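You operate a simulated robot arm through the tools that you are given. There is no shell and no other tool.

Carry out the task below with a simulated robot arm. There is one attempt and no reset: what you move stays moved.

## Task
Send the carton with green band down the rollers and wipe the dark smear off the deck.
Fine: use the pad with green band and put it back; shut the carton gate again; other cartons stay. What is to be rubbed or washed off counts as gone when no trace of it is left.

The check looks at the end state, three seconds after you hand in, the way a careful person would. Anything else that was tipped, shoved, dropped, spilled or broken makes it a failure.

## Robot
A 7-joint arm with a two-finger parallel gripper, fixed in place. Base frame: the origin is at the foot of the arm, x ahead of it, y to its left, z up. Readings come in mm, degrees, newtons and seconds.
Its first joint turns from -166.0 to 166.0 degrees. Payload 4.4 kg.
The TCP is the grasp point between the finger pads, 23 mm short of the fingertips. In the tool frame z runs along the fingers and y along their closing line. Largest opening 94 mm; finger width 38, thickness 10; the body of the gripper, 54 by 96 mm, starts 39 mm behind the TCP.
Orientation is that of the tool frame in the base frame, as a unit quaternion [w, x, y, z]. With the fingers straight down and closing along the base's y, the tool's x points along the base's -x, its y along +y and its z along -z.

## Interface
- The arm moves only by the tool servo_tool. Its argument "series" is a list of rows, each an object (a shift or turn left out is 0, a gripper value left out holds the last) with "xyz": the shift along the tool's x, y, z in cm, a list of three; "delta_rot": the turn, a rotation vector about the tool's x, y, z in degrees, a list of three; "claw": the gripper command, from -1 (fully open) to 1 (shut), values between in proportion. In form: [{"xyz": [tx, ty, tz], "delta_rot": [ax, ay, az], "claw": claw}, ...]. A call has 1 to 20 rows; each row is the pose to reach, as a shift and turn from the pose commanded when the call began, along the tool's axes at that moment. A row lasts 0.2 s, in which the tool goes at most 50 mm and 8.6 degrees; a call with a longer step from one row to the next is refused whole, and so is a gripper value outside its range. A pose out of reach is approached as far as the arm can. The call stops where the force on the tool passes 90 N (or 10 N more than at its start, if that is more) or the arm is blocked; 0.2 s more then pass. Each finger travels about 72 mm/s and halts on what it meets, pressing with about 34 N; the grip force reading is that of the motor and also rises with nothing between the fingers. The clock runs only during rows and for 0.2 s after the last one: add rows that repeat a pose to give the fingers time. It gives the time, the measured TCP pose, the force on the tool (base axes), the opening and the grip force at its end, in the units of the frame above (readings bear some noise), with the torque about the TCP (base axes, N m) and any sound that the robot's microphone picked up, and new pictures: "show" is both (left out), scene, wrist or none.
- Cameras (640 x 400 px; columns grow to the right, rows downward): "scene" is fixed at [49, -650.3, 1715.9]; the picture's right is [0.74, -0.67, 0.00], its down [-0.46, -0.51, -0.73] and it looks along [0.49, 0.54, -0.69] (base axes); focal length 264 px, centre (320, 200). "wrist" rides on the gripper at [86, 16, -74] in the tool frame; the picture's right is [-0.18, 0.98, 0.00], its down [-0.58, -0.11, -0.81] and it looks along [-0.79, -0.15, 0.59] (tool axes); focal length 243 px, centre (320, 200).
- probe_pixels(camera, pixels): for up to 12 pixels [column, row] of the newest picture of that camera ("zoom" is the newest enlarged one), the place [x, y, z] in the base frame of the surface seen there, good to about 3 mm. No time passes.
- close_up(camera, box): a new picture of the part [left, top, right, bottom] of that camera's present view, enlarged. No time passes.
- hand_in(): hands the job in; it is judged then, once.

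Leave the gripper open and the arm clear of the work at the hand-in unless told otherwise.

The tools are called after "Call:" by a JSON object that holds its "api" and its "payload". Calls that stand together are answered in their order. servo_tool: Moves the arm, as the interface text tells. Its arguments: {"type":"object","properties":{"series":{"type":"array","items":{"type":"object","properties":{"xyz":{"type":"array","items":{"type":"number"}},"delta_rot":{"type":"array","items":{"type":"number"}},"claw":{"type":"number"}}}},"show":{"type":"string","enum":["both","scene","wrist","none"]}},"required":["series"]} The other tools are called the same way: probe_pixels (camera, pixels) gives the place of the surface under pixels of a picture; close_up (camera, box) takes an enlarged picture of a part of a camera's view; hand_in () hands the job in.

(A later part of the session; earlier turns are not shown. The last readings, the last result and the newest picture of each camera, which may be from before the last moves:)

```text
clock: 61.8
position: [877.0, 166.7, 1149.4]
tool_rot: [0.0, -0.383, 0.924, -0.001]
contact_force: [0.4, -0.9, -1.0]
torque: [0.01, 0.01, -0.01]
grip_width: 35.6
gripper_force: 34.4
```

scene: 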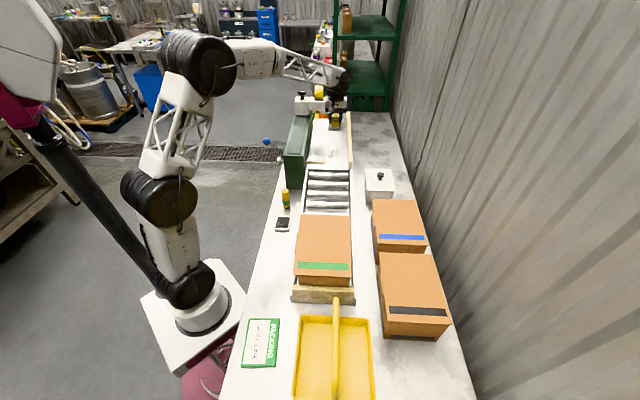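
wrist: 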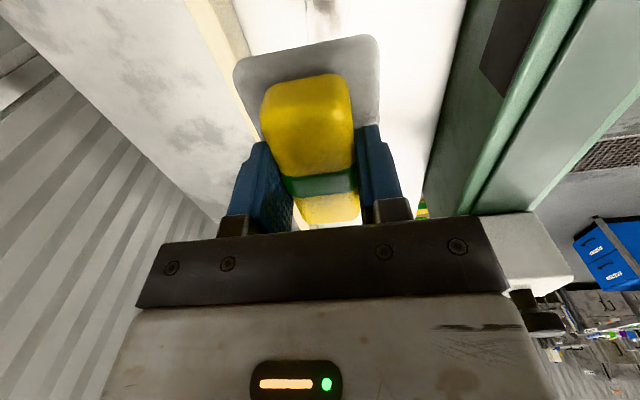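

I'm above the smear at u 738, v −502. I'll lower to just above the deck, with the pad bottom about 6 mm off it.

Call:
{"api": "servo_tool", "payload": {"series": [{"xyz": [0, 0, 3], "claw": 1}, {"xyz": [0, 0, 6.5], "claw": 1}, {"xyz": [0, 0, 10], "claw": 1}, {"xyz": [0, 0, 12.5], "claw": 1}, {"xyz": [0, 0, 13.7], "claw": 1}, {"xyz": [0, 0, 13.7], "claw": 1}]}}

Call:
{"api": "close_up", "payload": {"camera": "scene", "box": [270, 60, 398, 180]}}

```text
clock: 63.2
position: [874.6, 164.4, 1013.1]
tool_rot: [-0.001, -0.383, 0.924, 0.0]
contact_force: [0.3, -0.1, -0.5]
torque: [-0.02, 0.02, -0.01]
grip_width: 35.5
gripper_force: 33.7
```

scene: 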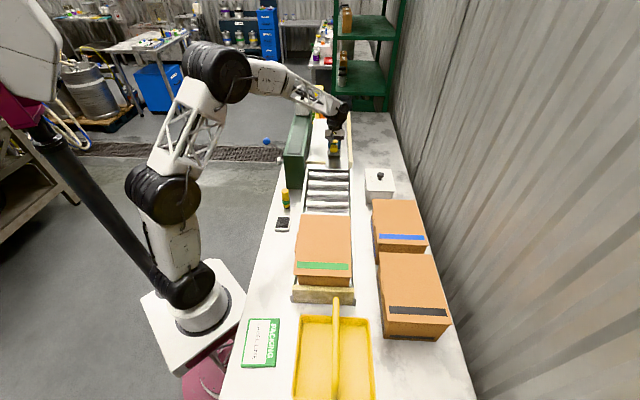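
wrist: 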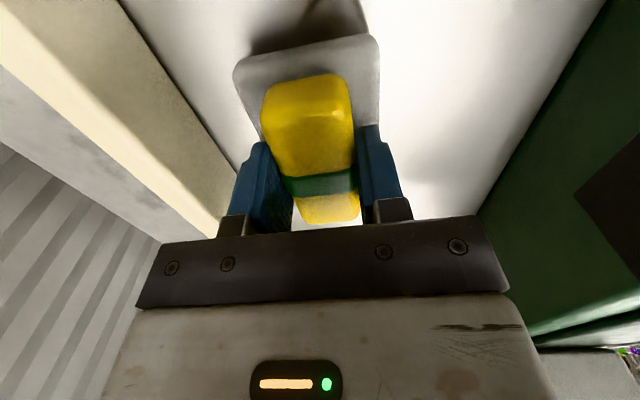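

```text
3.33 times, centred on (334, 120) of scene
```

zoom: 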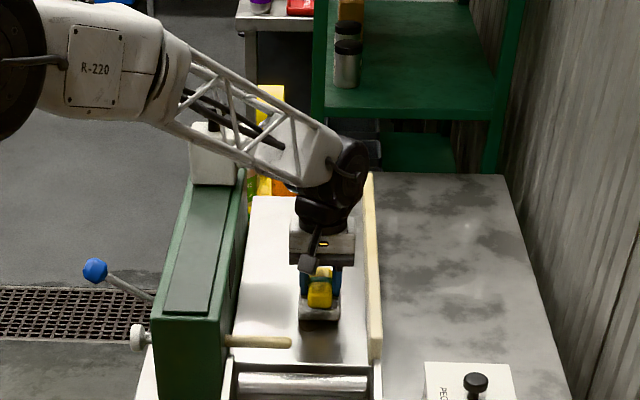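

Now I'll lower in 1 mm steps until the pad touches and presses lightly.

Call:
{"api": "servo_tool", "payload": {"series": [{"xyz": [0, 0, 0.3], "claw": 1}, {"xyz": [0, 0, 0.5], "claw": 1}, {"xyz": [0, 0, 0.6], "claw": 1}, {"xyz": [0, 0, 0.7], "claw": 1}, {"xyz": [0, 0, 0.8], "claw": 1}, {"xyz": [0, 0, 0.8], "claw": 1}], "show": "none"}}

```text
clock: 64.6
position: [874.6, 164.2, 1004.2]
tool_rot: [0.0, -0.383, 0.924, -0.001]
contact_force: [-0.4, 2.3, 11.1]
torque: [-0.05, 0.24, -0.01]
grip_width: 35.2
gripper_force: 34.1
```

It's in contact with about 11 N. I'll start rubbing with back-and-forth strokes along u, stepping across in v, with very slightly more pressure.

Call:
{"api": "servo_tool", "payload": {"series": [{"xyz": [-2.5, 0, 0.04], "claw": 1}, {"xyz": [-5, 0, 0.04], "claw": 1}, {"xyz": [-5, 1.3, 0.04], "claw": 1}, {"xyz": [-2.5, 1.3, 0.04], "claw": 1}, {"xyz": [0, 1.3, 0.04], "claw": 1}, {"xyz": [2.5, 1.3, 0.04], "claw": 1}, {"xyz": [5, 1.3, 0.04], "claw": 1}, {"xyz": [5, 2.6, 0.04], "claw": 1}, {"xyz": [2.5, 2.6, 0.04], "claw": 1}, {"xyz": [0, 2.6, 0.04], "claw": 1}, {"xyz": [-2.5, 2.6, 0.04], "claw": 1}, {"xyz": [-5, 2.6, 0.04], "claw": 1}, {"xyz": [-5, 0, 0.04], "claw": 1}, {"xyz": [-2.5, 0, 0.04], "claw": 1}, {"xyz": [0, 0, 0.04], "claw": 1}, {"xyz": [2.5, 0, 0.04], "claw": 1}, {"xyz": [5, 0, 0.04], "claw": 1}, {"xyz": [5, -1.3, 0.04], "claw": 1}, {"xyz": [2.5, -1.3, 0.04], "claw": 1}, {"xyz": [0, -1.3, 0.04], "claw": 1}]}}

```text
clock: 68.8
position: [884.5, 157.3, 1004.3]
tool_rot: [0.0, -0.383, 0.924, 0.0]
contact_force: [0.5, -0.5, 0.7]
torque: [-0.05, 0.06, -0.04]
grip_width: 35.2
gripper_force: 34.2
```

scene: 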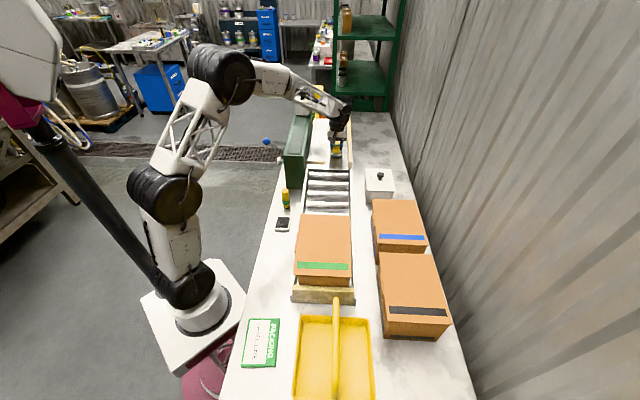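
wrist: 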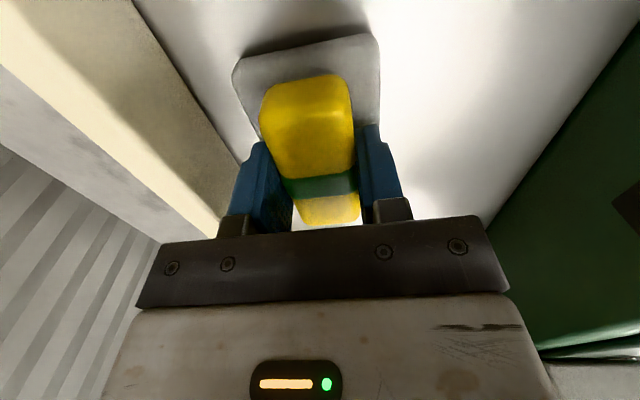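

The pressing force has dropped to under 1 N, so the pad probably slid up slightly in the grip. I'll check what's left of the smear from the scene camera.

Call:
{"api": "close_up", "payload": {"camera": "scene", "box": [300, 110, 364, 170]}}

Call:
{"api": "close_up", "payload": {"camera": "wrist", "box": [180, 0, 480, 180]}}

```text
6.67 times, centred on (332, 140) of scene
```

zoom: 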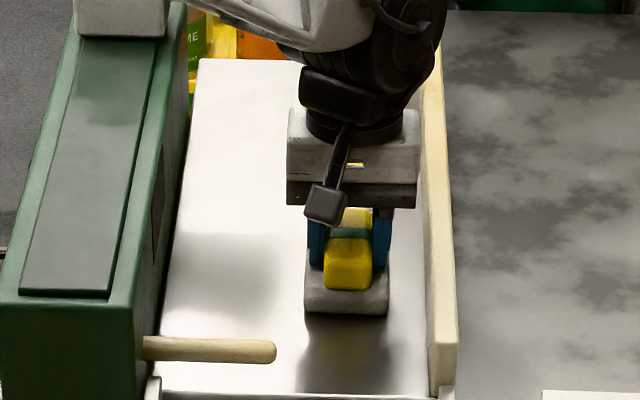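

```text
2.13 times, centred on (330, 90) of wrist
```

zoom: 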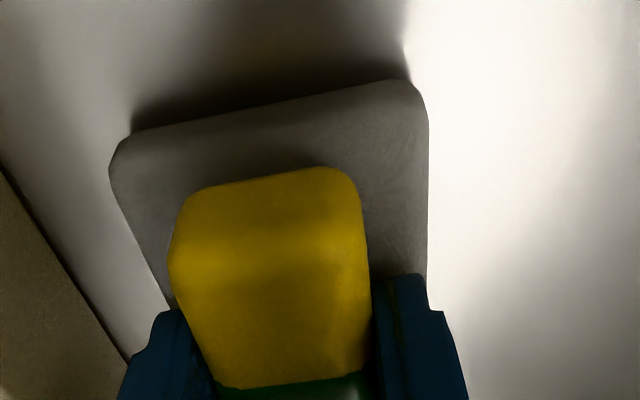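

What I can see looks clean so far. I'll press down 1 mm more to restore contact force.

Call:
{"api": "servo_tool", "payload": {"series": [{"xyz": [0, 0, 0.05], "claw": 1}, {"xyz": [0, 0, 0.1], "claw": 1}, {"xyz": [0, 0, 0.1], "claw": 1}], "show": "none"}}

```text
clock: 69.6
position: [883.9, 158.0, 1003.6]
tool_rot: [-0.001, -0.382, 0.924, 0.0]
contact_force: [-0.4, 1.0, 1.7]
torque: [0.15, -0.08, 0.06]
grip_width: 35.1
gripper_force: 34.3
```

Call:
{"api": "servo_tool", "payload": {"series": [{"xyz": [0, 0, 0.05], "claw": 1}, {"xyz": [0, 0, 0.1], "claw": 1}, {"xyz": [0, 0, 0.15], "claw": 1}, {"xyz": [0, 0, 0.2], "claw": 1}, {"xyz": [0, 0, 0.2], "claw": 1}], "show": "none"}}

```text
clock: 70.8
position: [884.1, 156.4, 1001.8]
tool_rot: [0.001, -0.383, 0.924, -0.001]
contact_force: [6.1, 6.3, 23.3]
torque: [0.12, -0.08, 0.03]
grip_width: 35.5
gripper_force: 34.1
```

About 23 N now. I'll rub again, covering the −v side and both ends, pressing slightly deeper as I go.

Call:
{"api": "servo_tool", "payload": {"series": [{"xyz": [-2.5, 0, 0], "claw": 1}, {"xyz": [-5, 0, 0], "claw": 1}, {"xyz": [-5.5, -1.2, 0], "claw": 1}, {"xyz": [-3, -1.2, 0], "claw": 1}, {"xyz": [0, -1.2, 0.02], "claw": 1}, {"xyz": [3, -1.2, 0.02], "claw": 1}, {"xyz": [5.5, -1.2, 0.02], "claw": 1}, {"xyz": [5.5, 0, 0.04], "claw": 1}, {"xyz": [3, 0, 0.04], "claw": 1}, {"xyz": [0, 0, 0.04], "claw": 1}, {"xyz": [-3, 0, 0.06], "claw": 1}, {"xyz": [-5.5, 0, 0.06], "claw": 1}, {"xyz": [-5.5, 1.5, 0.06], "claw": 1}, {"xyz": [-2.5, 1.5, 0.08], "claw": 1}, {"xyz": [0, 1.5, 0.08], "claw": 1}, {"xyz": [2.5, 1.5, 0.08], "claw": 1}, {"xyz": [5.5, 1.5, 0.1], "claw": 1}, {"xyz": [5.5, 3, 0.1], "claw": 1}, {"xyz": [2.5, 3, 0.1], "claw": 1}, {"xyz": [0, 3, 0.1], "claw": 1}]}}

Call:
{"api": "close_up", "payload": {"camera": "scene", "box": [300, 110, 364, 170]}}

```text
clock: 74.8
position: [837.8, 150.3, 1000.4]
tool_rot: [0.0, -0.382, 0.924, 0.0]
contact_force: [-1.7, -2.7, 8.6]
torque: [0.15, 0.13, 0.06]
grip_width: 35.4
gripper_force: 34.0
stopped in row 19: the force on the tool passed its limit at 93 N (the readings are from after the stop); the commanded pose is now the measured one
```

scene: 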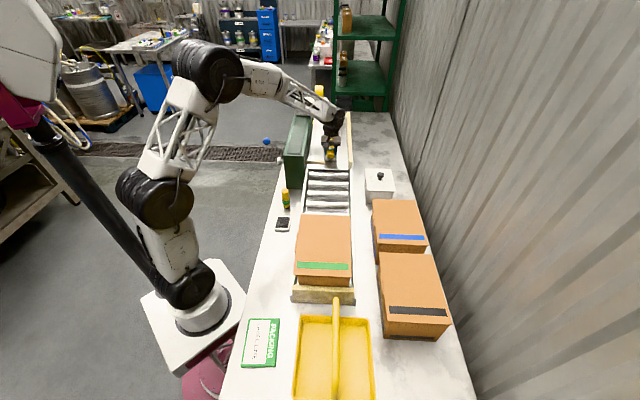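
wrist: 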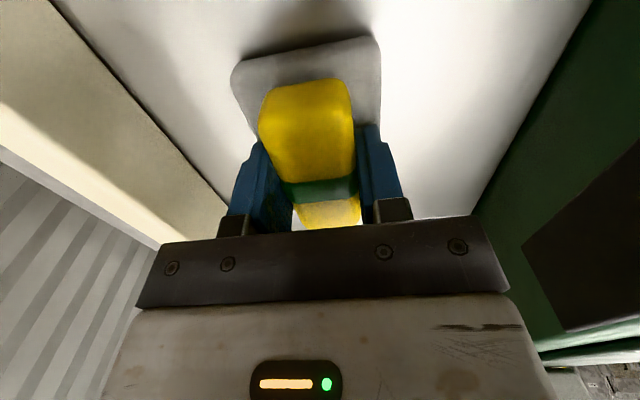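

```text
6.67 times, centred on (332, 140) of scene
```

zoom: 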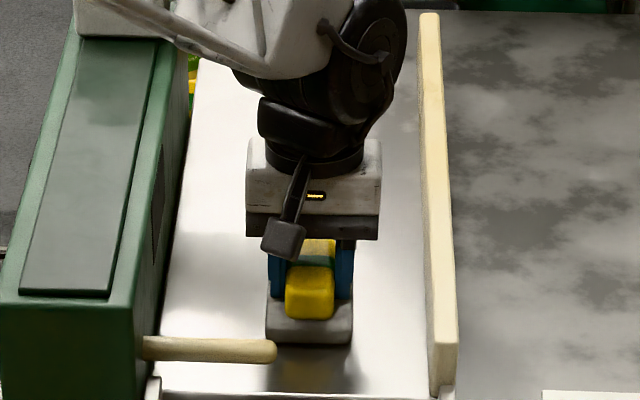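

The call stopped on a 93 N spike while I was pressing deeper, which is too much. The pad is still held well. I'll lift off and move aside to inspect the deck.

Call:
{"api": "servo_tool", "payload": {"series": [{"xyz": [0, 0, -0.5], "claw": 1}, {"xyz": [0, 0, -3], "claw": 1}, {"xyz": [0, 0, -7], "claw": 1}, {"xyz": [0, 0, -11], "claw": 1}, {"xyz": [0, 0, -15], "claw": 1}, {"xyz": [1.5, 3, -18], "claw": 1}, {"xyz": [3, 7, -20], "claw": 1}, {"xyz": [5, 11, -20], "claw": 1}, {"xyz": [7, 15, -20], "claw": 1}, {"xyz": [9, 19, -20], "claw": 1}, {"xyz": [10, 23, -20], "claw": 1}, {"xyz": [10, 23, -20], "claw": 1}]}}

Call:
{"api": "close_up", "payload": {"camera": "scene", "box": [300, 110, 364, 170]}}

```text
clock: 77.4
position: [606.2, 239.9, 1199.3]
tool_rot: [0.0, -0.383, 0.924, -0.001]
contact_force: [-0.6, -0.5, 0.4]
torque: [0.0, 0.0, 0.02]
grip_width: 35.3
gripper_force: 33.9
```

scene: 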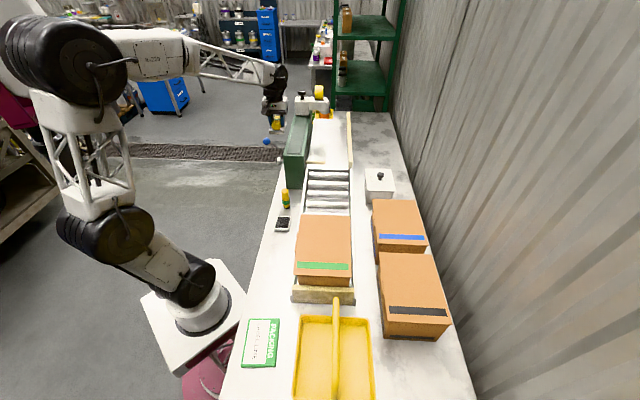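
wrist: 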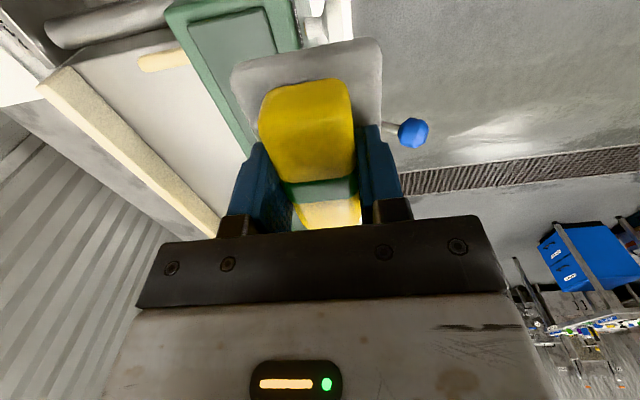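

```text
6.67 times, centred on (332, 140) of scene
```

zoom: 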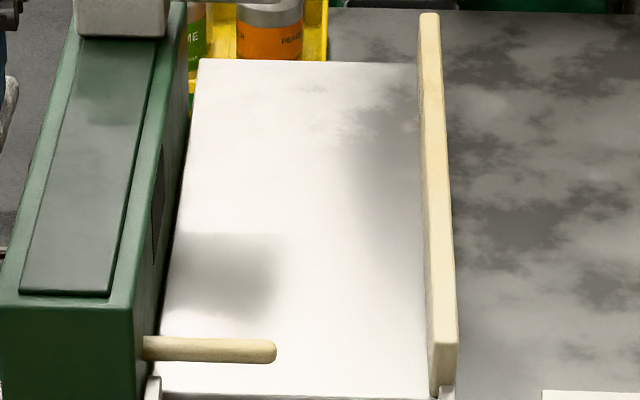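

The smear looks gone from the scene view. The soft grey patches by the housing and guide were there before. I'll verify with closer zooms, since no trace may be left.

Call:
{"api": "close_up", "payload": {"camera": "scene", "box": [316, 125, 348, 165]}}

Call:
{"api": "close_up", "payload": {"camera": "wrist", "box": [60, 40, 260, 240]}}

```text
10.00 times, centred on (332, 145) of scene
```

zoom: 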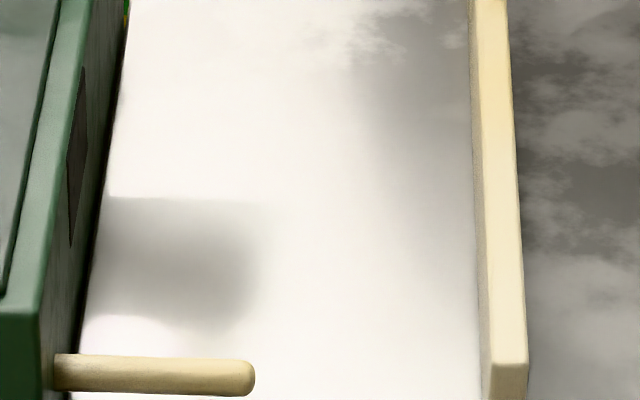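

```text
2.00 times, centred on (160, 140) of wrist
```

zoom: 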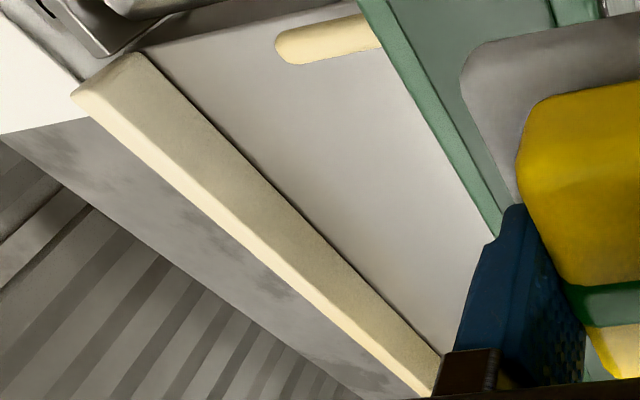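

Call:
{"api": "close_up", "payload": {"camera": "wrist", "box": [130, 60, 250, 200]}}

Call:
{"api": "probe_pixels", "payload": {"camera": "wrist", "pixels": [[175, 100], [200, 130], [220, 170], [205, 160], [190, 110]]}}

```text
2.86 times, centred on (190, 130) of wrist
```

zoom: 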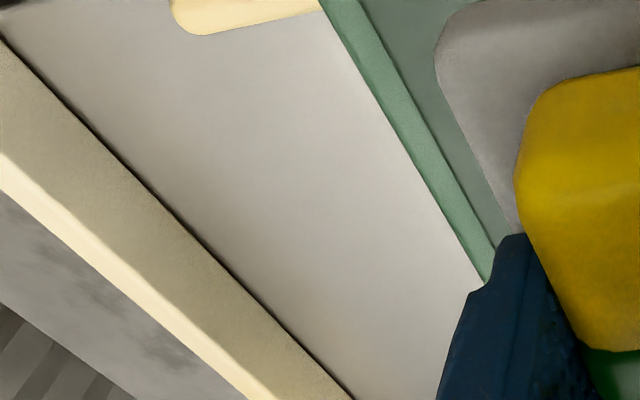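

```text
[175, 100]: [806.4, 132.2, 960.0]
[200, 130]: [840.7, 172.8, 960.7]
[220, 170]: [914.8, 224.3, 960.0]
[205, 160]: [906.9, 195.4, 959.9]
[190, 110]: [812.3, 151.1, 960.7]
```

The deck is clean in both cameras where the smear was. Now I'll take the pad back to above its original place (u 170, v −293), turning to the original yaw of 41.6°.

Call:
{"api": "servo_tool", "payload": {"series": [{"xyz": [4.28, -0.34, 0.3], "delta_rot": [0, 0, 0.34], "claw": 1}, {"xyz": [8.56, -0.68, 0.6], "delta_rot": [0, 0, 0.68], "claw": 1}, {"xyz": [12.84, -1.02, 0.9], "delta_rot": [0, 0, 1.02], "claw": 1}, {"xyz": [17.12, -1.36, 1.2], "delta_rot": [0, 0, 1.36], "claw": 1}, {"xyz": [21.4, -1.7, 1.5], "delta_rot": [0, 0, 1.7], "claw": 1}, {"xyz": [25.68, -2.04, 3], "delta_rot": [0, 0, 2.04], "claw": 1}, {"xyz": [29.96, -2.38, 4.5], "delta_rot": [0, 0, 2.38], "claw": 1}, {"xyz": [34.24, -2.72, 6], "delta_rot": [0, 0, 2.72], "claw": 1}, {"xyz": [38.52, -3.06, 8], "delta_rot": [0, 0, 3.06], "claw": 1}, {"xyz": [42.82, -3.4, 10], "delta_rot": [0, 0, 3.4], "claw": 1}, {"xyz": [42.82, -3.4, 10], "delta_rot": [0, 0, 3.4], "claw": 1}]}}

```text
clock: 79.8
position: [322.9, -83.9, 1100.2]
tool_rot: [0.0, -0.355, 0.935, 0.0]
contact_force: [0.4, -0.7, -1.0]
torque: [0.0, 0.01, 0.01]
grip_width: 35.2
gripper_force: 34.1
```

scene: 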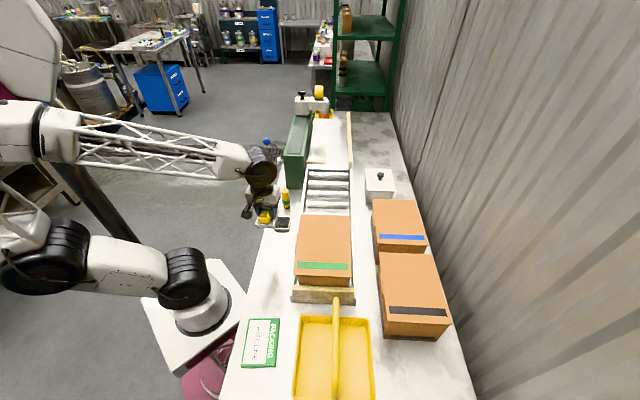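
wrist: 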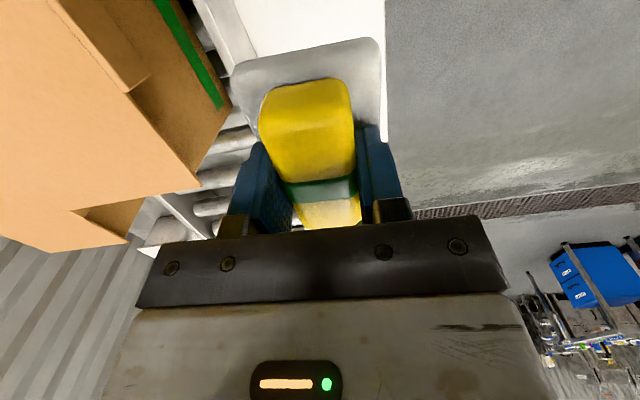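

Call:
{"api": "probe_pixels", "payload": {"camera": "wrist", "pixels": [[245, 65], [375, 45], [300, 60], [300, 110], [375, 90], [240, 90], [340, 50]]}}

Call:
{"api": "close_up", "payload": {"camera": "wrist", "box": [220, 20, 420, 240]}}

```text
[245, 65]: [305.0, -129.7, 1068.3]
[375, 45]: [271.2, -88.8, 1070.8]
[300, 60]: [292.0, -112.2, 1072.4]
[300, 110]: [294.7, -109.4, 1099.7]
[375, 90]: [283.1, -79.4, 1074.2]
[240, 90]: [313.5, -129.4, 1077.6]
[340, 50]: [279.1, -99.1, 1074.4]
```

```text
1.82 times, centred on (320, 130) of wrist
```

zoom: 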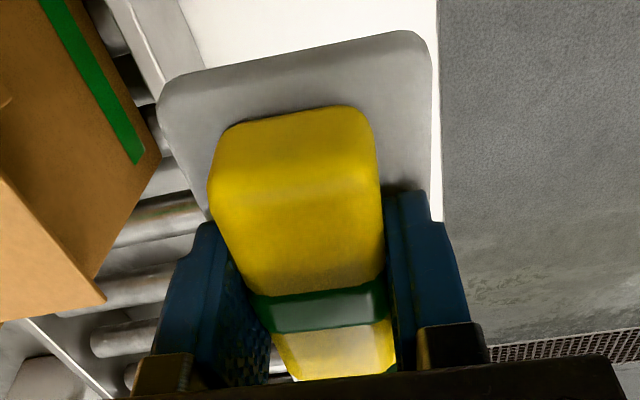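

The pad has shifted only about 2–3 mm upward in the grip and hasn't turned. I'll correct the small x/y offset and lower to 1 cm above the bench.

Call:
{"api": "servo_tool", "payload": {"series": [{"xyz": [-0.14, -0.52, 3], "claw": 1}, {"xyz": [-0.14, -0.52, 7], "claw": 1}, {"xyz": [-0.14, -0.52, 11], "claw": 1}, {"xyz": [-0.14, -0.52, 15], "claw": 1}, {"xyz": [-0.14, -0.52, 17.5], "claw": 1}, {"xyz": [-0.14, -0.52, 18.5], "claw": 1}, {"xyz": [-0.14, -0.52, 18.5], "claw": 1}]}}

```text
clock: 81.4
position: [330.0, -85.4, 916.4]
tool_rot: [-0.001, -0.355, 0.935, -0.001]
contact_force: [0.9, -0.1, 0.1]
torque: [0.02, 0.0, -0.01]
grip_width: 35.1
gripper_force: 34.2
```

scene: 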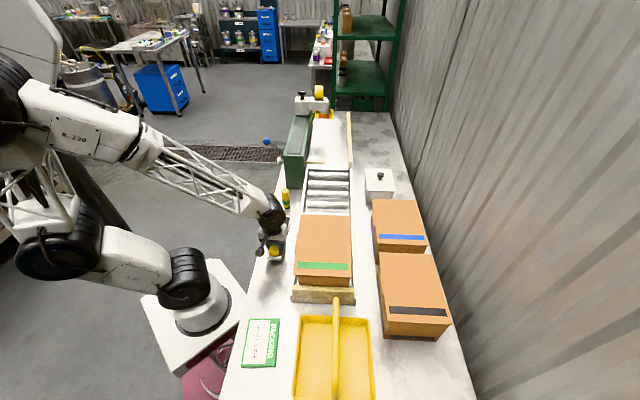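
wrist: 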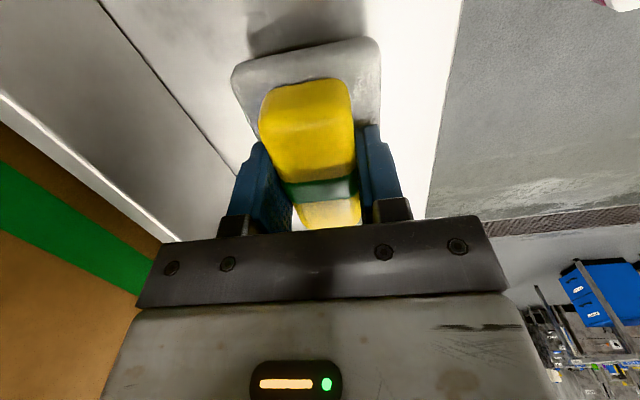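

Almost there. I'll adjust 2 mm and lower in 1 mm steps until the pad touches the bench.

Call:
{"api": "servo_tool", "payload": {"series": [{"xyz": [0.2, 0.04, 0.5], "claw": 1}, {"xyz": [0.2, 0.04, 0.9], "claw": 1}, {"xyz": [0.2, 0.04, 1.1], "claw": 1}, {"xyz": [0.2, 0.04, 1.2], "claw": 1}, {"xyz": [0.2, 0.04, 1.3], "claw": 1}, {"xyz": [0.2, 0.04, 1.3], "claw": 1}], "show": "none"}}

```text
clock: 82.8
position: [328.7, -88.6, 902.5]
tool_rot: [0.0, -0.356, 0.935, -0.001]
contact_force: [0.4, 0.4, -1.0]
torque: [0.01, -0.01, -0.02]
grip_width: 35.3
gripper_force: 34.4
```

Call:
{"api": "servo_tool", "payload": {"series": [{"xyz": [0, 0, 0.1], "claw": 1}, {"xyz": [0, 0, 0.15], "claw": 1}, {"xyz": [0, 0, 0.2], "claw": 1}, {"xyz": [0, 0, 0.2], "claw": 1}], "show": "none"}}

```text
clock: 83.8
position: [328.8, -87.2, 900.8]
tool_rot: [0.001, -0.355, 0.935, 0.0]
contact_force: [-7.1, -2.5, 28.2]
torque: [0.17, 0.2, -0.02]
grip_width: 35.4
gripper_force: 33.9
```

The pad is down, with 28 N of contact. I'll relieve half a millimetre, open the fingers slowly, and rise straight up.

Call:
{"api": "servo_tool", "payload": {"series": [{"xyz": [0, 0, -0.05], "claw": 1}, {"xyz": [0, 0, -0.08], "claw": 0.2}, {"xyz": [0, 0, -0.08], "claw": -0.1}, {"xyz": [0, 0, -0.08], "claw": -0.5}, {"xyz": [0, 0, -0.08], "claw": -1}, {"xyz": [0, 0, -0.08], "claw": -1}, {"xyz": [0, 0, -2], "claw": -1}, {"xyz": [0, 0, -5], "claw": -1}, {"xyz": [0, 0, -9], "claw": -1}, {"xyz": [0, 0, -13], "claw": -1}, {"xyz": [0, 0, -17], "claw": -1}, {"xyz": [0, 0, -20], "claw": -1}, {"xyz": [0, 0, -20], "claw": -1}]}}

```text
clock: 86.6
position: [329.6, -87.2, 1102.8]
tool_rot: [0.0, -0.355, 0.935, -0.002]
contact_force: [-0.6, -0.4, -0.2]
torque: [-0.01, 0.04, 0.03]
grip_width: 93.9
gripper_force: 0.0
```

scene: 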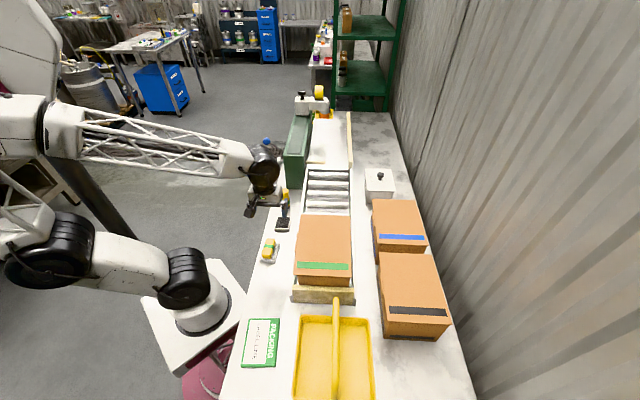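
wrist: 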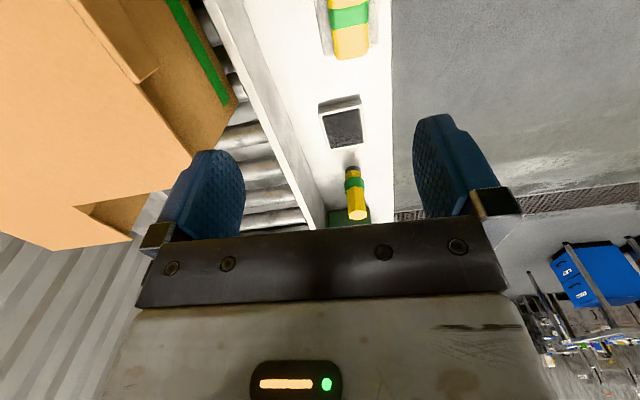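

The pad shows at about (269,250), while at the start it was at (276,250). I'll zoom in to check.

Call:
{"api": "close_up", "payload": {"camera": "scene", "box": [250, 225, 314, 265]}}

Call:
{"api": "probe_pixels", "payload": {"camera": "scene", "pixels": [[270, 240], [269, 248], [268, 256], [275, 255], [263, 262], [272, 262], [276, 240]]}}

```text
10.00 times, centred on (282, 245) of scene
```

zoom: 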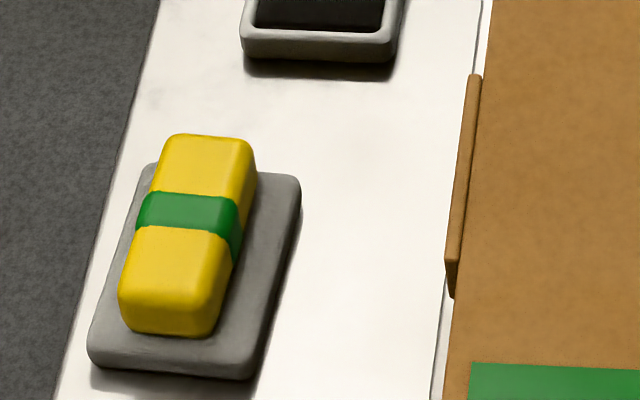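

```text
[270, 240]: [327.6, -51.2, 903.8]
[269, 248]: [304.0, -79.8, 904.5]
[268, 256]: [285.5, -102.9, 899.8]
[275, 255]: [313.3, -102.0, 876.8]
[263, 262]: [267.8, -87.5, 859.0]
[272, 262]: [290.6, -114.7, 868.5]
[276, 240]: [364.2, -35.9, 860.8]
```

The pad was dragged about 2–3 cm sideways and turned slightly. A fingertip must have rested on its grey base as the fingers opened. I'll back the camera off, measure where it is, and set it right.

Call:
{"api": "servo_tool", "payload": {"series": [{"xyz": [3, 0, -0.5], "claw": -1}, {"xyz": [6, 0, -1.5], "claw": -1}, {"xyz": [9, 0, -2.3], "claw": -1}, {"xyz": [9, 0, -2.3], "claw": -1}], "show": "wrist"}}

Call:
{"api": "close_up", "payload": {"camera": "wrist", "box": [290, 30, 410, 150]}}

```text
clock: 87.6
position: [260.1, -145.7, 1125.4]
tool_rot: [-0.001, -0.355, 0.935, -0.001]
contact_force: [-0.2, 0.4, 0.5]
torque: [0.02, -0.02, 0.01]
grip_width: 94.0
gripper_force: 0.0
```

wrist: 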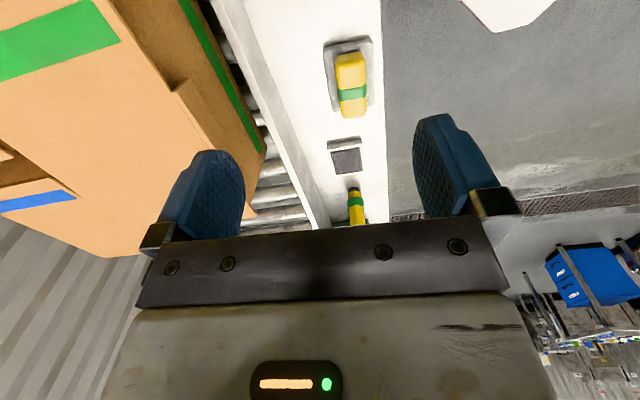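

```text
3.33 times, centred on (350, 90) of wrist
```

zoom: 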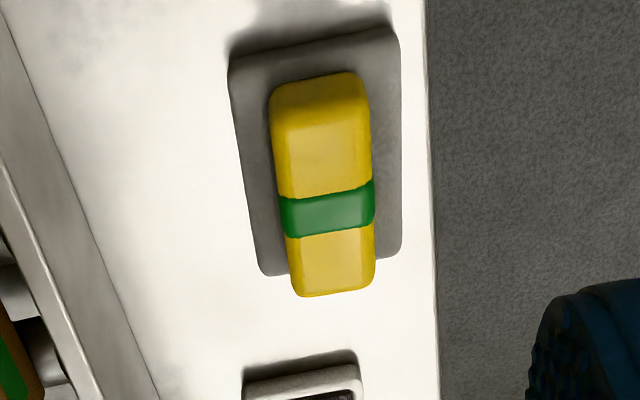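

Call:
{"api": "probe_pixels", "payload": {"camera": "zoom", "pixels": [[240, 75], [390, 42], [390, 245], [272, 262], [325, 212], [318, 115], [335, 280], [283, 150], [367, 140], [296, 260], [371, 250]]}}

```text
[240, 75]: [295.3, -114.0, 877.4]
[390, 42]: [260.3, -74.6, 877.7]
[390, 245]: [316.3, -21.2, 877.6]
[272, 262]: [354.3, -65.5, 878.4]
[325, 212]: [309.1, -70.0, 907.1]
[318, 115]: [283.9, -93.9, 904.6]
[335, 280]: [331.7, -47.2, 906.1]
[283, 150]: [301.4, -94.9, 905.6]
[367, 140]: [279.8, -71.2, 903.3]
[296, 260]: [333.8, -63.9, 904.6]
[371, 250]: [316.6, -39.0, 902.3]
```

The pad is now centred at u 168, v −265, turned −3.5°. Its original place was u 166, v −293, lined up with the bench. I'll go over it at its present spot to re-grip it.

Call:
{"api": "servo_tool", "payload": {"series": [{"xyz": [-3, 0.8, 1], "claw": -1}, {"xyz": [-6, 1.6, 3], "claw": -1}, {"xyz": [-8.68, 2.47, 6], "claw": -1}, {"xyz": [-8.68, 2.47, 10], "claw": -1}, {"xyz": [-8.68, 2.47, 14], "claw": -1}, {"xyz": [-8.68, 2.47, 17.3], "claw": -1}, {"xyz": [-8.68, 2.47, 17.3], "claw": -1}]}}

Call:
{"api": "probe_pixels", "payload": {"camera": "wrist", "pixels": [[312, 33], [280, 60], [342, 55], [287, 95], [347, 90], [300, 145], [350, 140], [328, 155], [320, 120]]}}

```text
clock: 89.2
position: [308.1, -73.8, 947.4]
tool_rot: [0.0, -0.355, 0.935, -0.001]
contact_force: [0.0, -0.6, 0.0]
torque: [0.02, -0.01, -0.04]
grip_width: 94.1
gripper_force: 0.0
```

scene: 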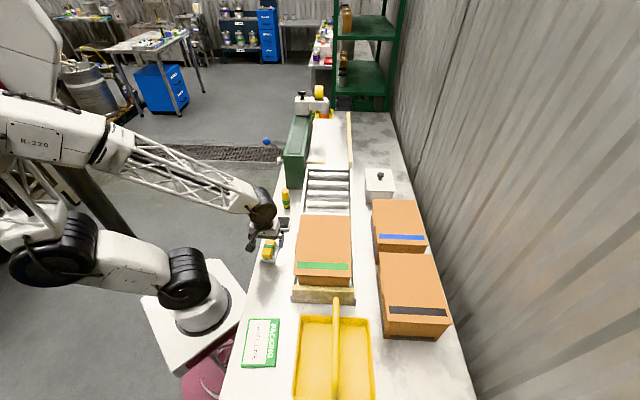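
wrist: 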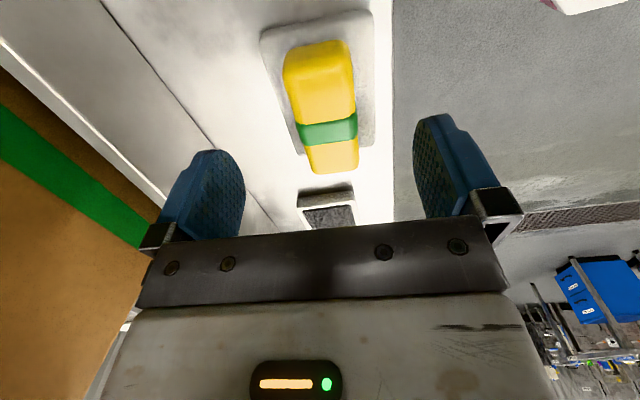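

```text
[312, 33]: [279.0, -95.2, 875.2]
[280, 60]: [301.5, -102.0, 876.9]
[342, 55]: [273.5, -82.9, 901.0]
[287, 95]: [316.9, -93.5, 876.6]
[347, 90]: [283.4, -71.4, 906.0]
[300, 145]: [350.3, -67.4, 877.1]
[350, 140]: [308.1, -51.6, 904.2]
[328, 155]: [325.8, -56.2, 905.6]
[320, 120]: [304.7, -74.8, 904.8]
```

Call:
{"api": "probe_pixels", "payload": {"camera": "wrist", "pixels": [[290, 75], [297, 110], [308, 155], [350, 70], [353, 105], [355, 155], [318, 48], [334, 168], [326, 132]]}}

```text
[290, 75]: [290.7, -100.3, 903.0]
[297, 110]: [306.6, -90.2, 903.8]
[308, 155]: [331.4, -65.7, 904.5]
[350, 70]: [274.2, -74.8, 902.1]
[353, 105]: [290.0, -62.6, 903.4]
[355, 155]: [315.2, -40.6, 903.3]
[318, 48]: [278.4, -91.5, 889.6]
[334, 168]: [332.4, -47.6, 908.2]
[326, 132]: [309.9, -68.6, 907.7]
```

The handle centre is at u 168, v −265. I'll shift 4–5 mm to centre on it, lower to z 906 and grip.

Call:
{"api": "servo_tool", "payload": {"series": [{"xyz": [-0.25, 0.45, 1], "claw": -1}, {"xyz": [-0.25, 0.45, 2.2], "claw": -1}, {"xyz": [-0.25, 0.45, 3.3], "claw": -1}, {"xyz": [-0.25, 0.45, 4.1], "claw": -1}, {"xyz": [-0.25, 0.45, 4.1], "claw": -1}, {"xyz": [-0.25, 0.45, 4.1], "claw": -0.4}, {"xyz": [-0.25, 0.45, 4.1], "claw": 0.2}, {"xyz": [-0.25, 0.45, 4.1], "claw": 1}, {"xyz": [-0.25, 0.45, 4.1], "claw": 1}, {"xyz": [-0.25, 0.45, 4.1], "claw": 1}]}}

```text
clock: 91.4
position: [308.0, -67.5, 908.5]
tool_rot: [-0.001, -0.355, 0.935, -0.001]
contact_force: [-0.8, -0.3, 0.3]
torque: [-0.01, -0.03, -0.03]
grip_width: 35.4
gripper_force: 34.3
```

scene: 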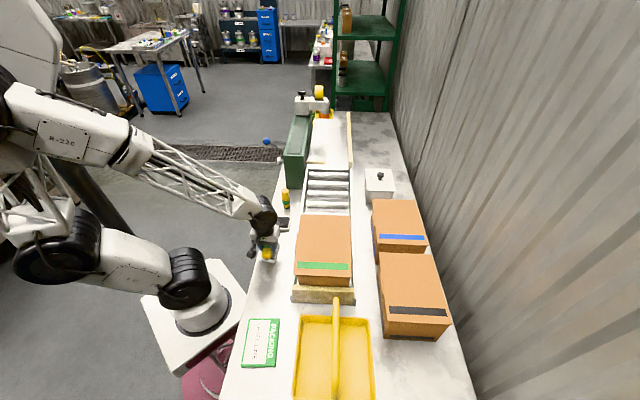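
wrist: 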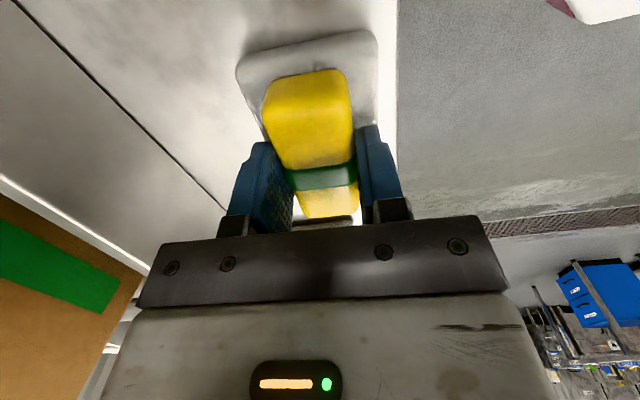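

Gripped again without moving it. I'll lift 1 cm, shift 28 mm toward −v, turn +3.5°, and lower to the same height.

Call:
{"api": "servo_tool", "payload": {"series": [{"xyz": [0, 0, -0.5], "claw": 1}, {"xyz": [0, 0, -1.0], "claw": 1}, {"xyz": [0.04, -1.4, -1.0], "delta_rot": [0, 0, -1.75], "claw": 1}, {"xyz": [0.08, -2.78, -1.0], "delta_rot": [0, 0, -3.5], "claw": 1}, {"xyz": [0.08, -2.78, -1.0], "delta_rot": [0, 0, -3.5], "claw": 1}, {"xyz": [0.08, -2.78, -0.5], "delta_rot": [0, 0, -3.5], "claw": 1}, {"xyz": [0.08, -2.78, -0.2], "delta_rot": [0, 0, -3.5], "claw": 1}, {"xyz": [0.08, -2.78, -0.1], "delta_rot": [0, 0, -3.5], "claw": 1}, {"xyz": [0.08, -2.78, -0.05], "delta_rot": [0, 0, -3.5], "claw": 1}, {"xyz": [0.08, -2.78, -0.05], "delta_rot": [0, 0, -3.5], "claw": 1}]}}

```text
clock: 93.6
position: [327.1, -87.3, 909.5]
tool_rot: [0.0, -0.383, 0.924, -0.002]
contact_force: [0.2, -0.6, -0.8]
torque: [0.01, -0.01, -0.02]
grip_width: 35.4
gripper_force: 33.8
```

scene: 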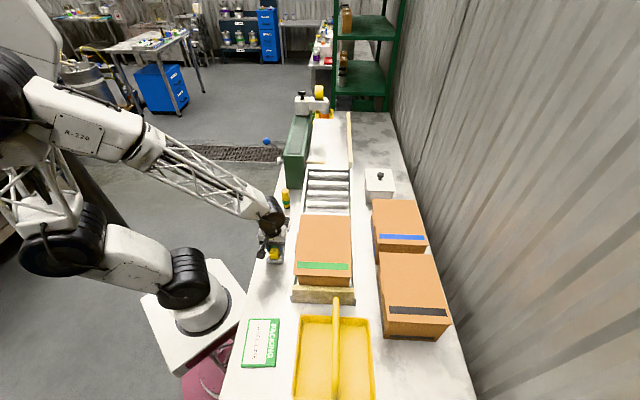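
wrist: 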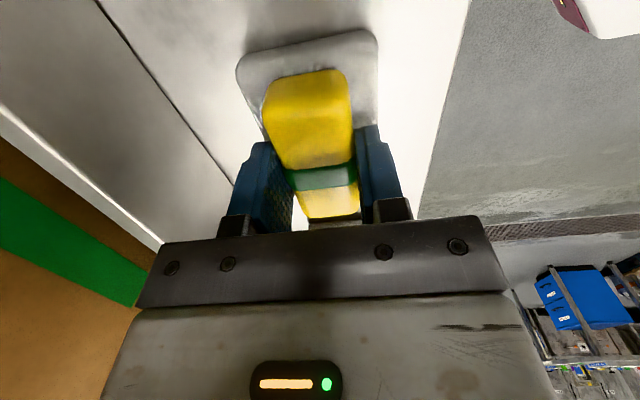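

Position reads u 170, v −293 and the pad is just off the bench. I'll lower 1 mm at a time until I feel a light touch.

Call:
{"api": "servo_tool", "payload": {"series": [{"xyz": [0.1, 0, 0], "claw": 1}, {"xyz": [0.1, 0, 0.05], "claw": 1}, {"xyz": [0.1, 0, 0.1], "claw": 1}, {"xyz": [0.1, 0, 0.1], "claw": 1}], "show": "none"}}

```text
clock: 94.6
position: [325.6, -89.5, 909.0]
tool_rot: [-0.001, -0.384, 0.923, -0.002]
contact_force: [-2.0, 3.3, 15.2]
torque: [0.1, 0.11, -0.04]
grip_width: 35.2
gripper_force: 34.2
```

Light contact of 15 N, and the fingertips are well above the grey base this time. I'll release and rise.

Call:
{"api": "servo_tool", "payload": {"series": [{"xyz": [0, 0, -0.03], "claw": 1}, {"xyz": [0, 0, -0.03], "claw": 0.2}, {"xyz": [0, 0, -0.03], "claw": 0}, {"xyz": [0, 0, -0.03], "claw": -0.5}, {"xyz": [0, 0, -0.03], "claw": -1}, {"xyz": [0, 0, -0.03], "claw": -1}, {"xyz": [0, 0, -2], "claw": -1}, {"xyz": [0, 0, -5], "claw": -1}, {"xyz": [0, 0, -9], "claw": -1}, {"xyz": [0, 0, -13], "claw": -1}, {"xyz": [3, 0, -17], "claw": -1}, {"xyz": [6, 0, -20], "claw": -1}, {"xyz": [9.5, 0, -22], "claw": -1}, {"xyz": [9.5, 0, -22], "claw": -1}]}}

Call:
{"api": "close_up", "payload": {"camera": "scene", "box": [250, 225, 314, 265]}}

Call:
{"api": "close_up", "payload": {"camera": "wrist", "box": [296, 40, 376, 140]}}

```text
clock: 97.6
position: [258.4, -153.0, 1129.6]
tool_rot: [-0.001, -0.383, 0.924, -0.002]
contact_force: [0.2, 0.5, 0.2]
torque: [-0.02, -0.01, 0.02]
grip_width: 94.1
gripper_force: 0.0
```

scene: 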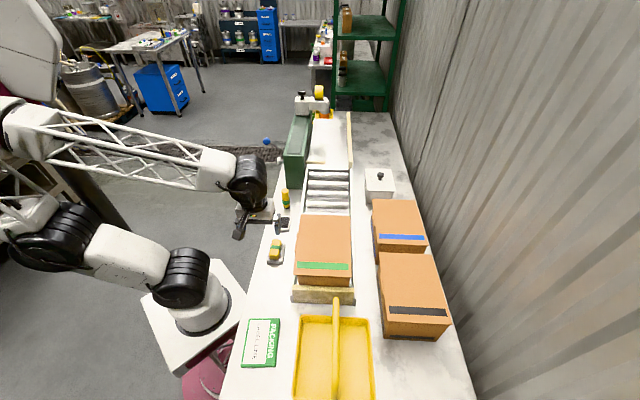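
wrist: 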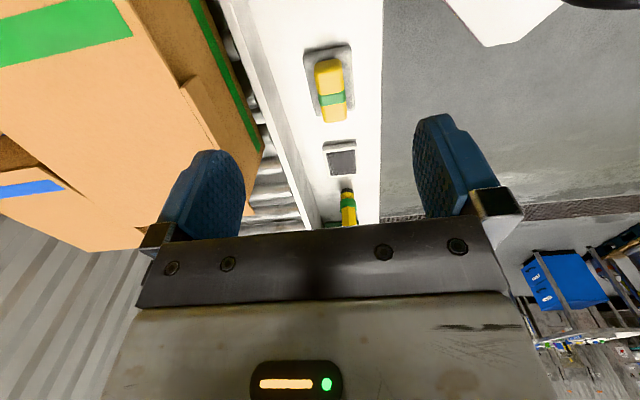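

```text
10.00 times, centred on (282, 245) of scene
```

zoom: 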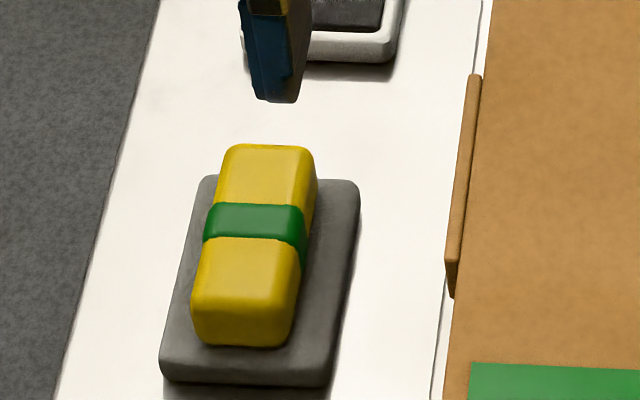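

```text
4.00 times, centred on (336, 90) of wrist
```

zoom: 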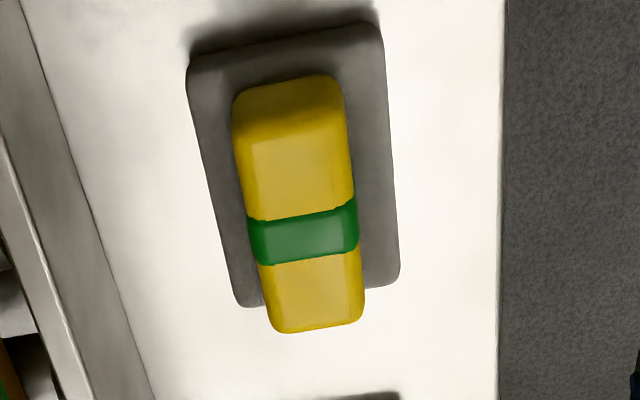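

The pad is back within about 2 mm of where it started and squared up. Now I'll make an unobstructed close inspection of the deck by moving up high over the conveyor, looking along +u.

Call:
{"api": "servo_tool", "payload": {"series": [{"xyz": [-2, 0, -3], "claw": -1}, {"xyz": [-6, -1, -5]}, {"xyz": [-10, -2, -7]}, {"xyz": [-14, -3, -9]}, {"xyz": [-18, -4.5, -10]}, {"xyz": [-22, -6, -11]}, {"xyz": [-26, -7.5, -12]}, {"xyz": [-30, -9, -12]}, {"xyz": [-34, -10.5, -12]}, {"xyz": [-38, -12, -12]}, {"xyz": [-42, -13, -12]}, {"xyz": [-45, -14, -12]}, {"xyz": [-45, -14, -12]}]}}

Call:
{"api": "close_up", "payload": {"camera": "wrist", "box": [200, 20, 440, 240]}}

```text
clock: 100.4
position: [677.2, 65.8, 1247.4]
tool_rot: [0.0, -0.383, 0.924, -0.001]
contact_force: [-0.4, 0.3, 0.1]
torque: [0.03, -0.03, 0.01]
grip_width: 93.8
gripper_force: 0.1
```

scene: 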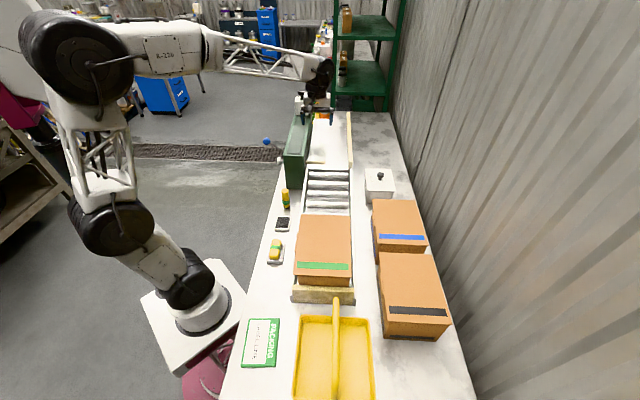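
wrist: 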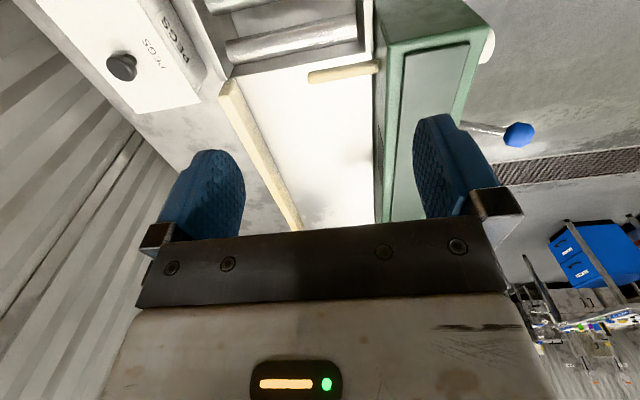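

```text
1.82 times, centred on (320, 130) of wrist
```

zoom: 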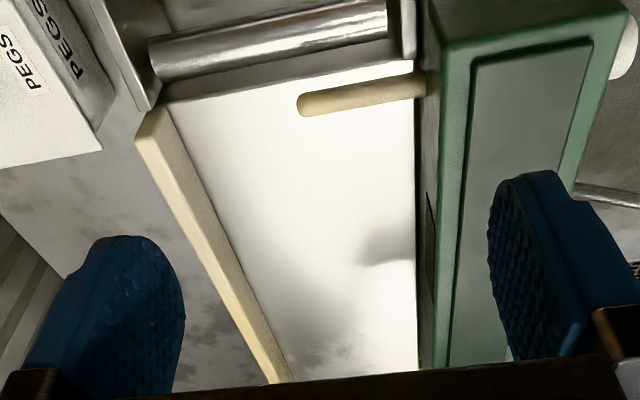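

Call:
{"api": "close_up", "payload": {"camera": "wrist", "box": [260, 75, 388, 155]}}

Call:
{"api": "close_up", "payload": {"camera": "wrist", "box": [260, 140, 388, 220]}}

Call:
{"api": "probe_pixels", "payload": {"camera": "wrist", "pixels": [[290, 110], [310, 130], [320, 150], [330, 170], [335, 200], [300, 160], [310, 190], [360, 150]]}}

```text
5.00 times, centred on (324, 115) of wrist
```

zoom: 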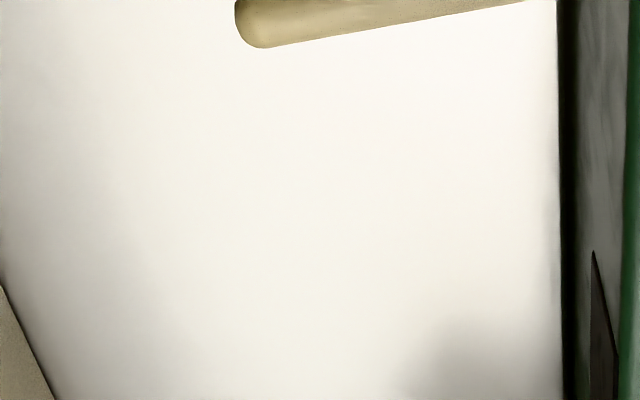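

```text
5.00 times, centred on (324, 180) of wrist
```

zoom: 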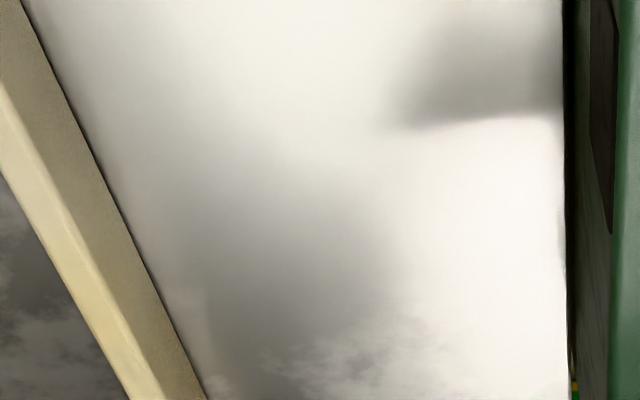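

```text
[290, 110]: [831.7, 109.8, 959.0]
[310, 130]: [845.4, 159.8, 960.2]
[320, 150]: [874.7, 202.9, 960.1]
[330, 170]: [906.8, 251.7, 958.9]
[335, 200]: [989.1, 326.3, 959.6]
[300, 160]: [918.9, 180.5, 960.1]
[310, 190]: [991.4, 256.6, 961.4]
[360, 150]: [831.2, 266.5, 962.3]
```

The deck is clean where the smear was. The remaining soft greys are moving reflections. I'll park the arm clear and high on the left with the gripper open, then do a last overall check.

Call:
{"api": "servo_tool", "payload": {"series": [{"xyz": [0, 3, -3], "claw": -1}, {"xyz": [0, 7, -5]}, {"xyz": [0, 11, -7]}, {"xyz": [0, 15, -9]}, {"xyz": [0, 19, -11]}, {"xyz": [0, 23, -12]}, {"xyz": [0, 27, -12]}, {"xyz": [0, 30, -12]}, {"xyz": [0, 30, -12]}]}}

Call:
{"api": "close_up", "payload": {"camera": "scene", "box": [250, 80, 410, 180]}}

Call:
{"api": "close_up", "payload": {"camera": "scene", "box": [220, 180, 460, 330]}}

Call:
{"api": "close_up", "payload": {"camera": "scene", "box": [250, 120, 330, 170]}}

```text
clock: 102.4
position: [466.6, 275.9, 1370.4]
tool_rot: [-0.001, -0.383, 0.924, -0.001]
contact_force: [0.1, -0.3, 0.2]
torque: [-0.04, -0.05, -0.01]
grip_width: 93.9
gripper_force: 0.1
```

scene: 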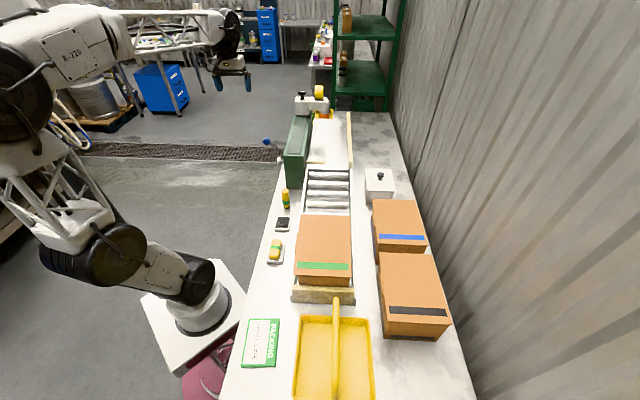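
wrist: 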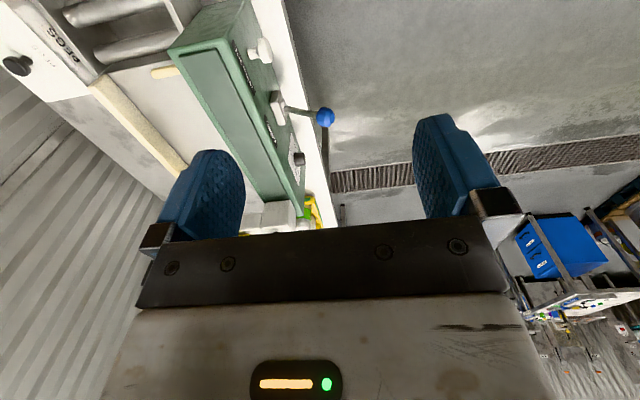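

```text
4.00 times, centred on (330, 130) of scene
```

zoom: 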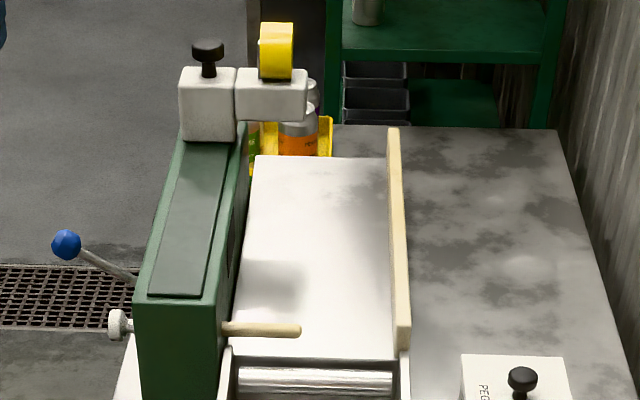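

```text
2.67 times, centred on (340, 255) of scene
```

zoom: 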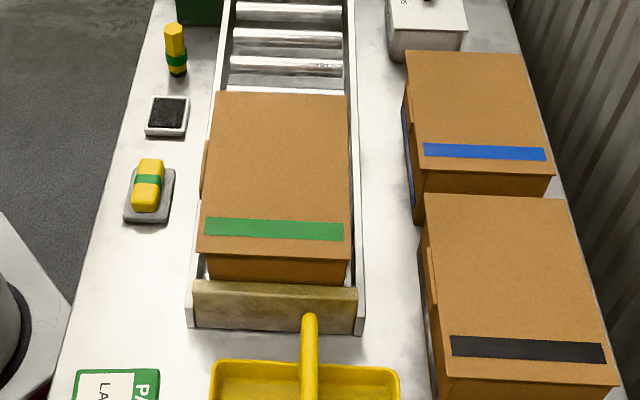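

```text
8.00 times, centred on (290, 145) of scene
```

zoom: 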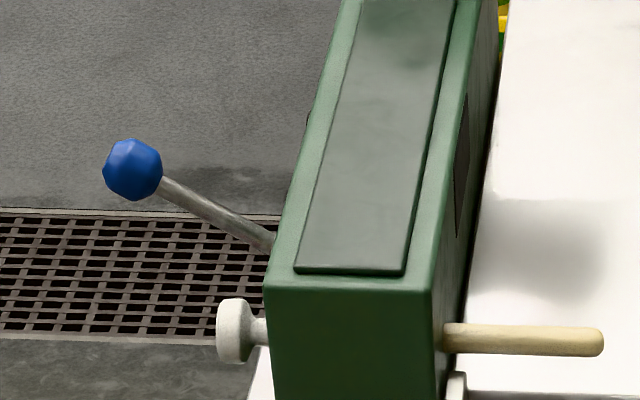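

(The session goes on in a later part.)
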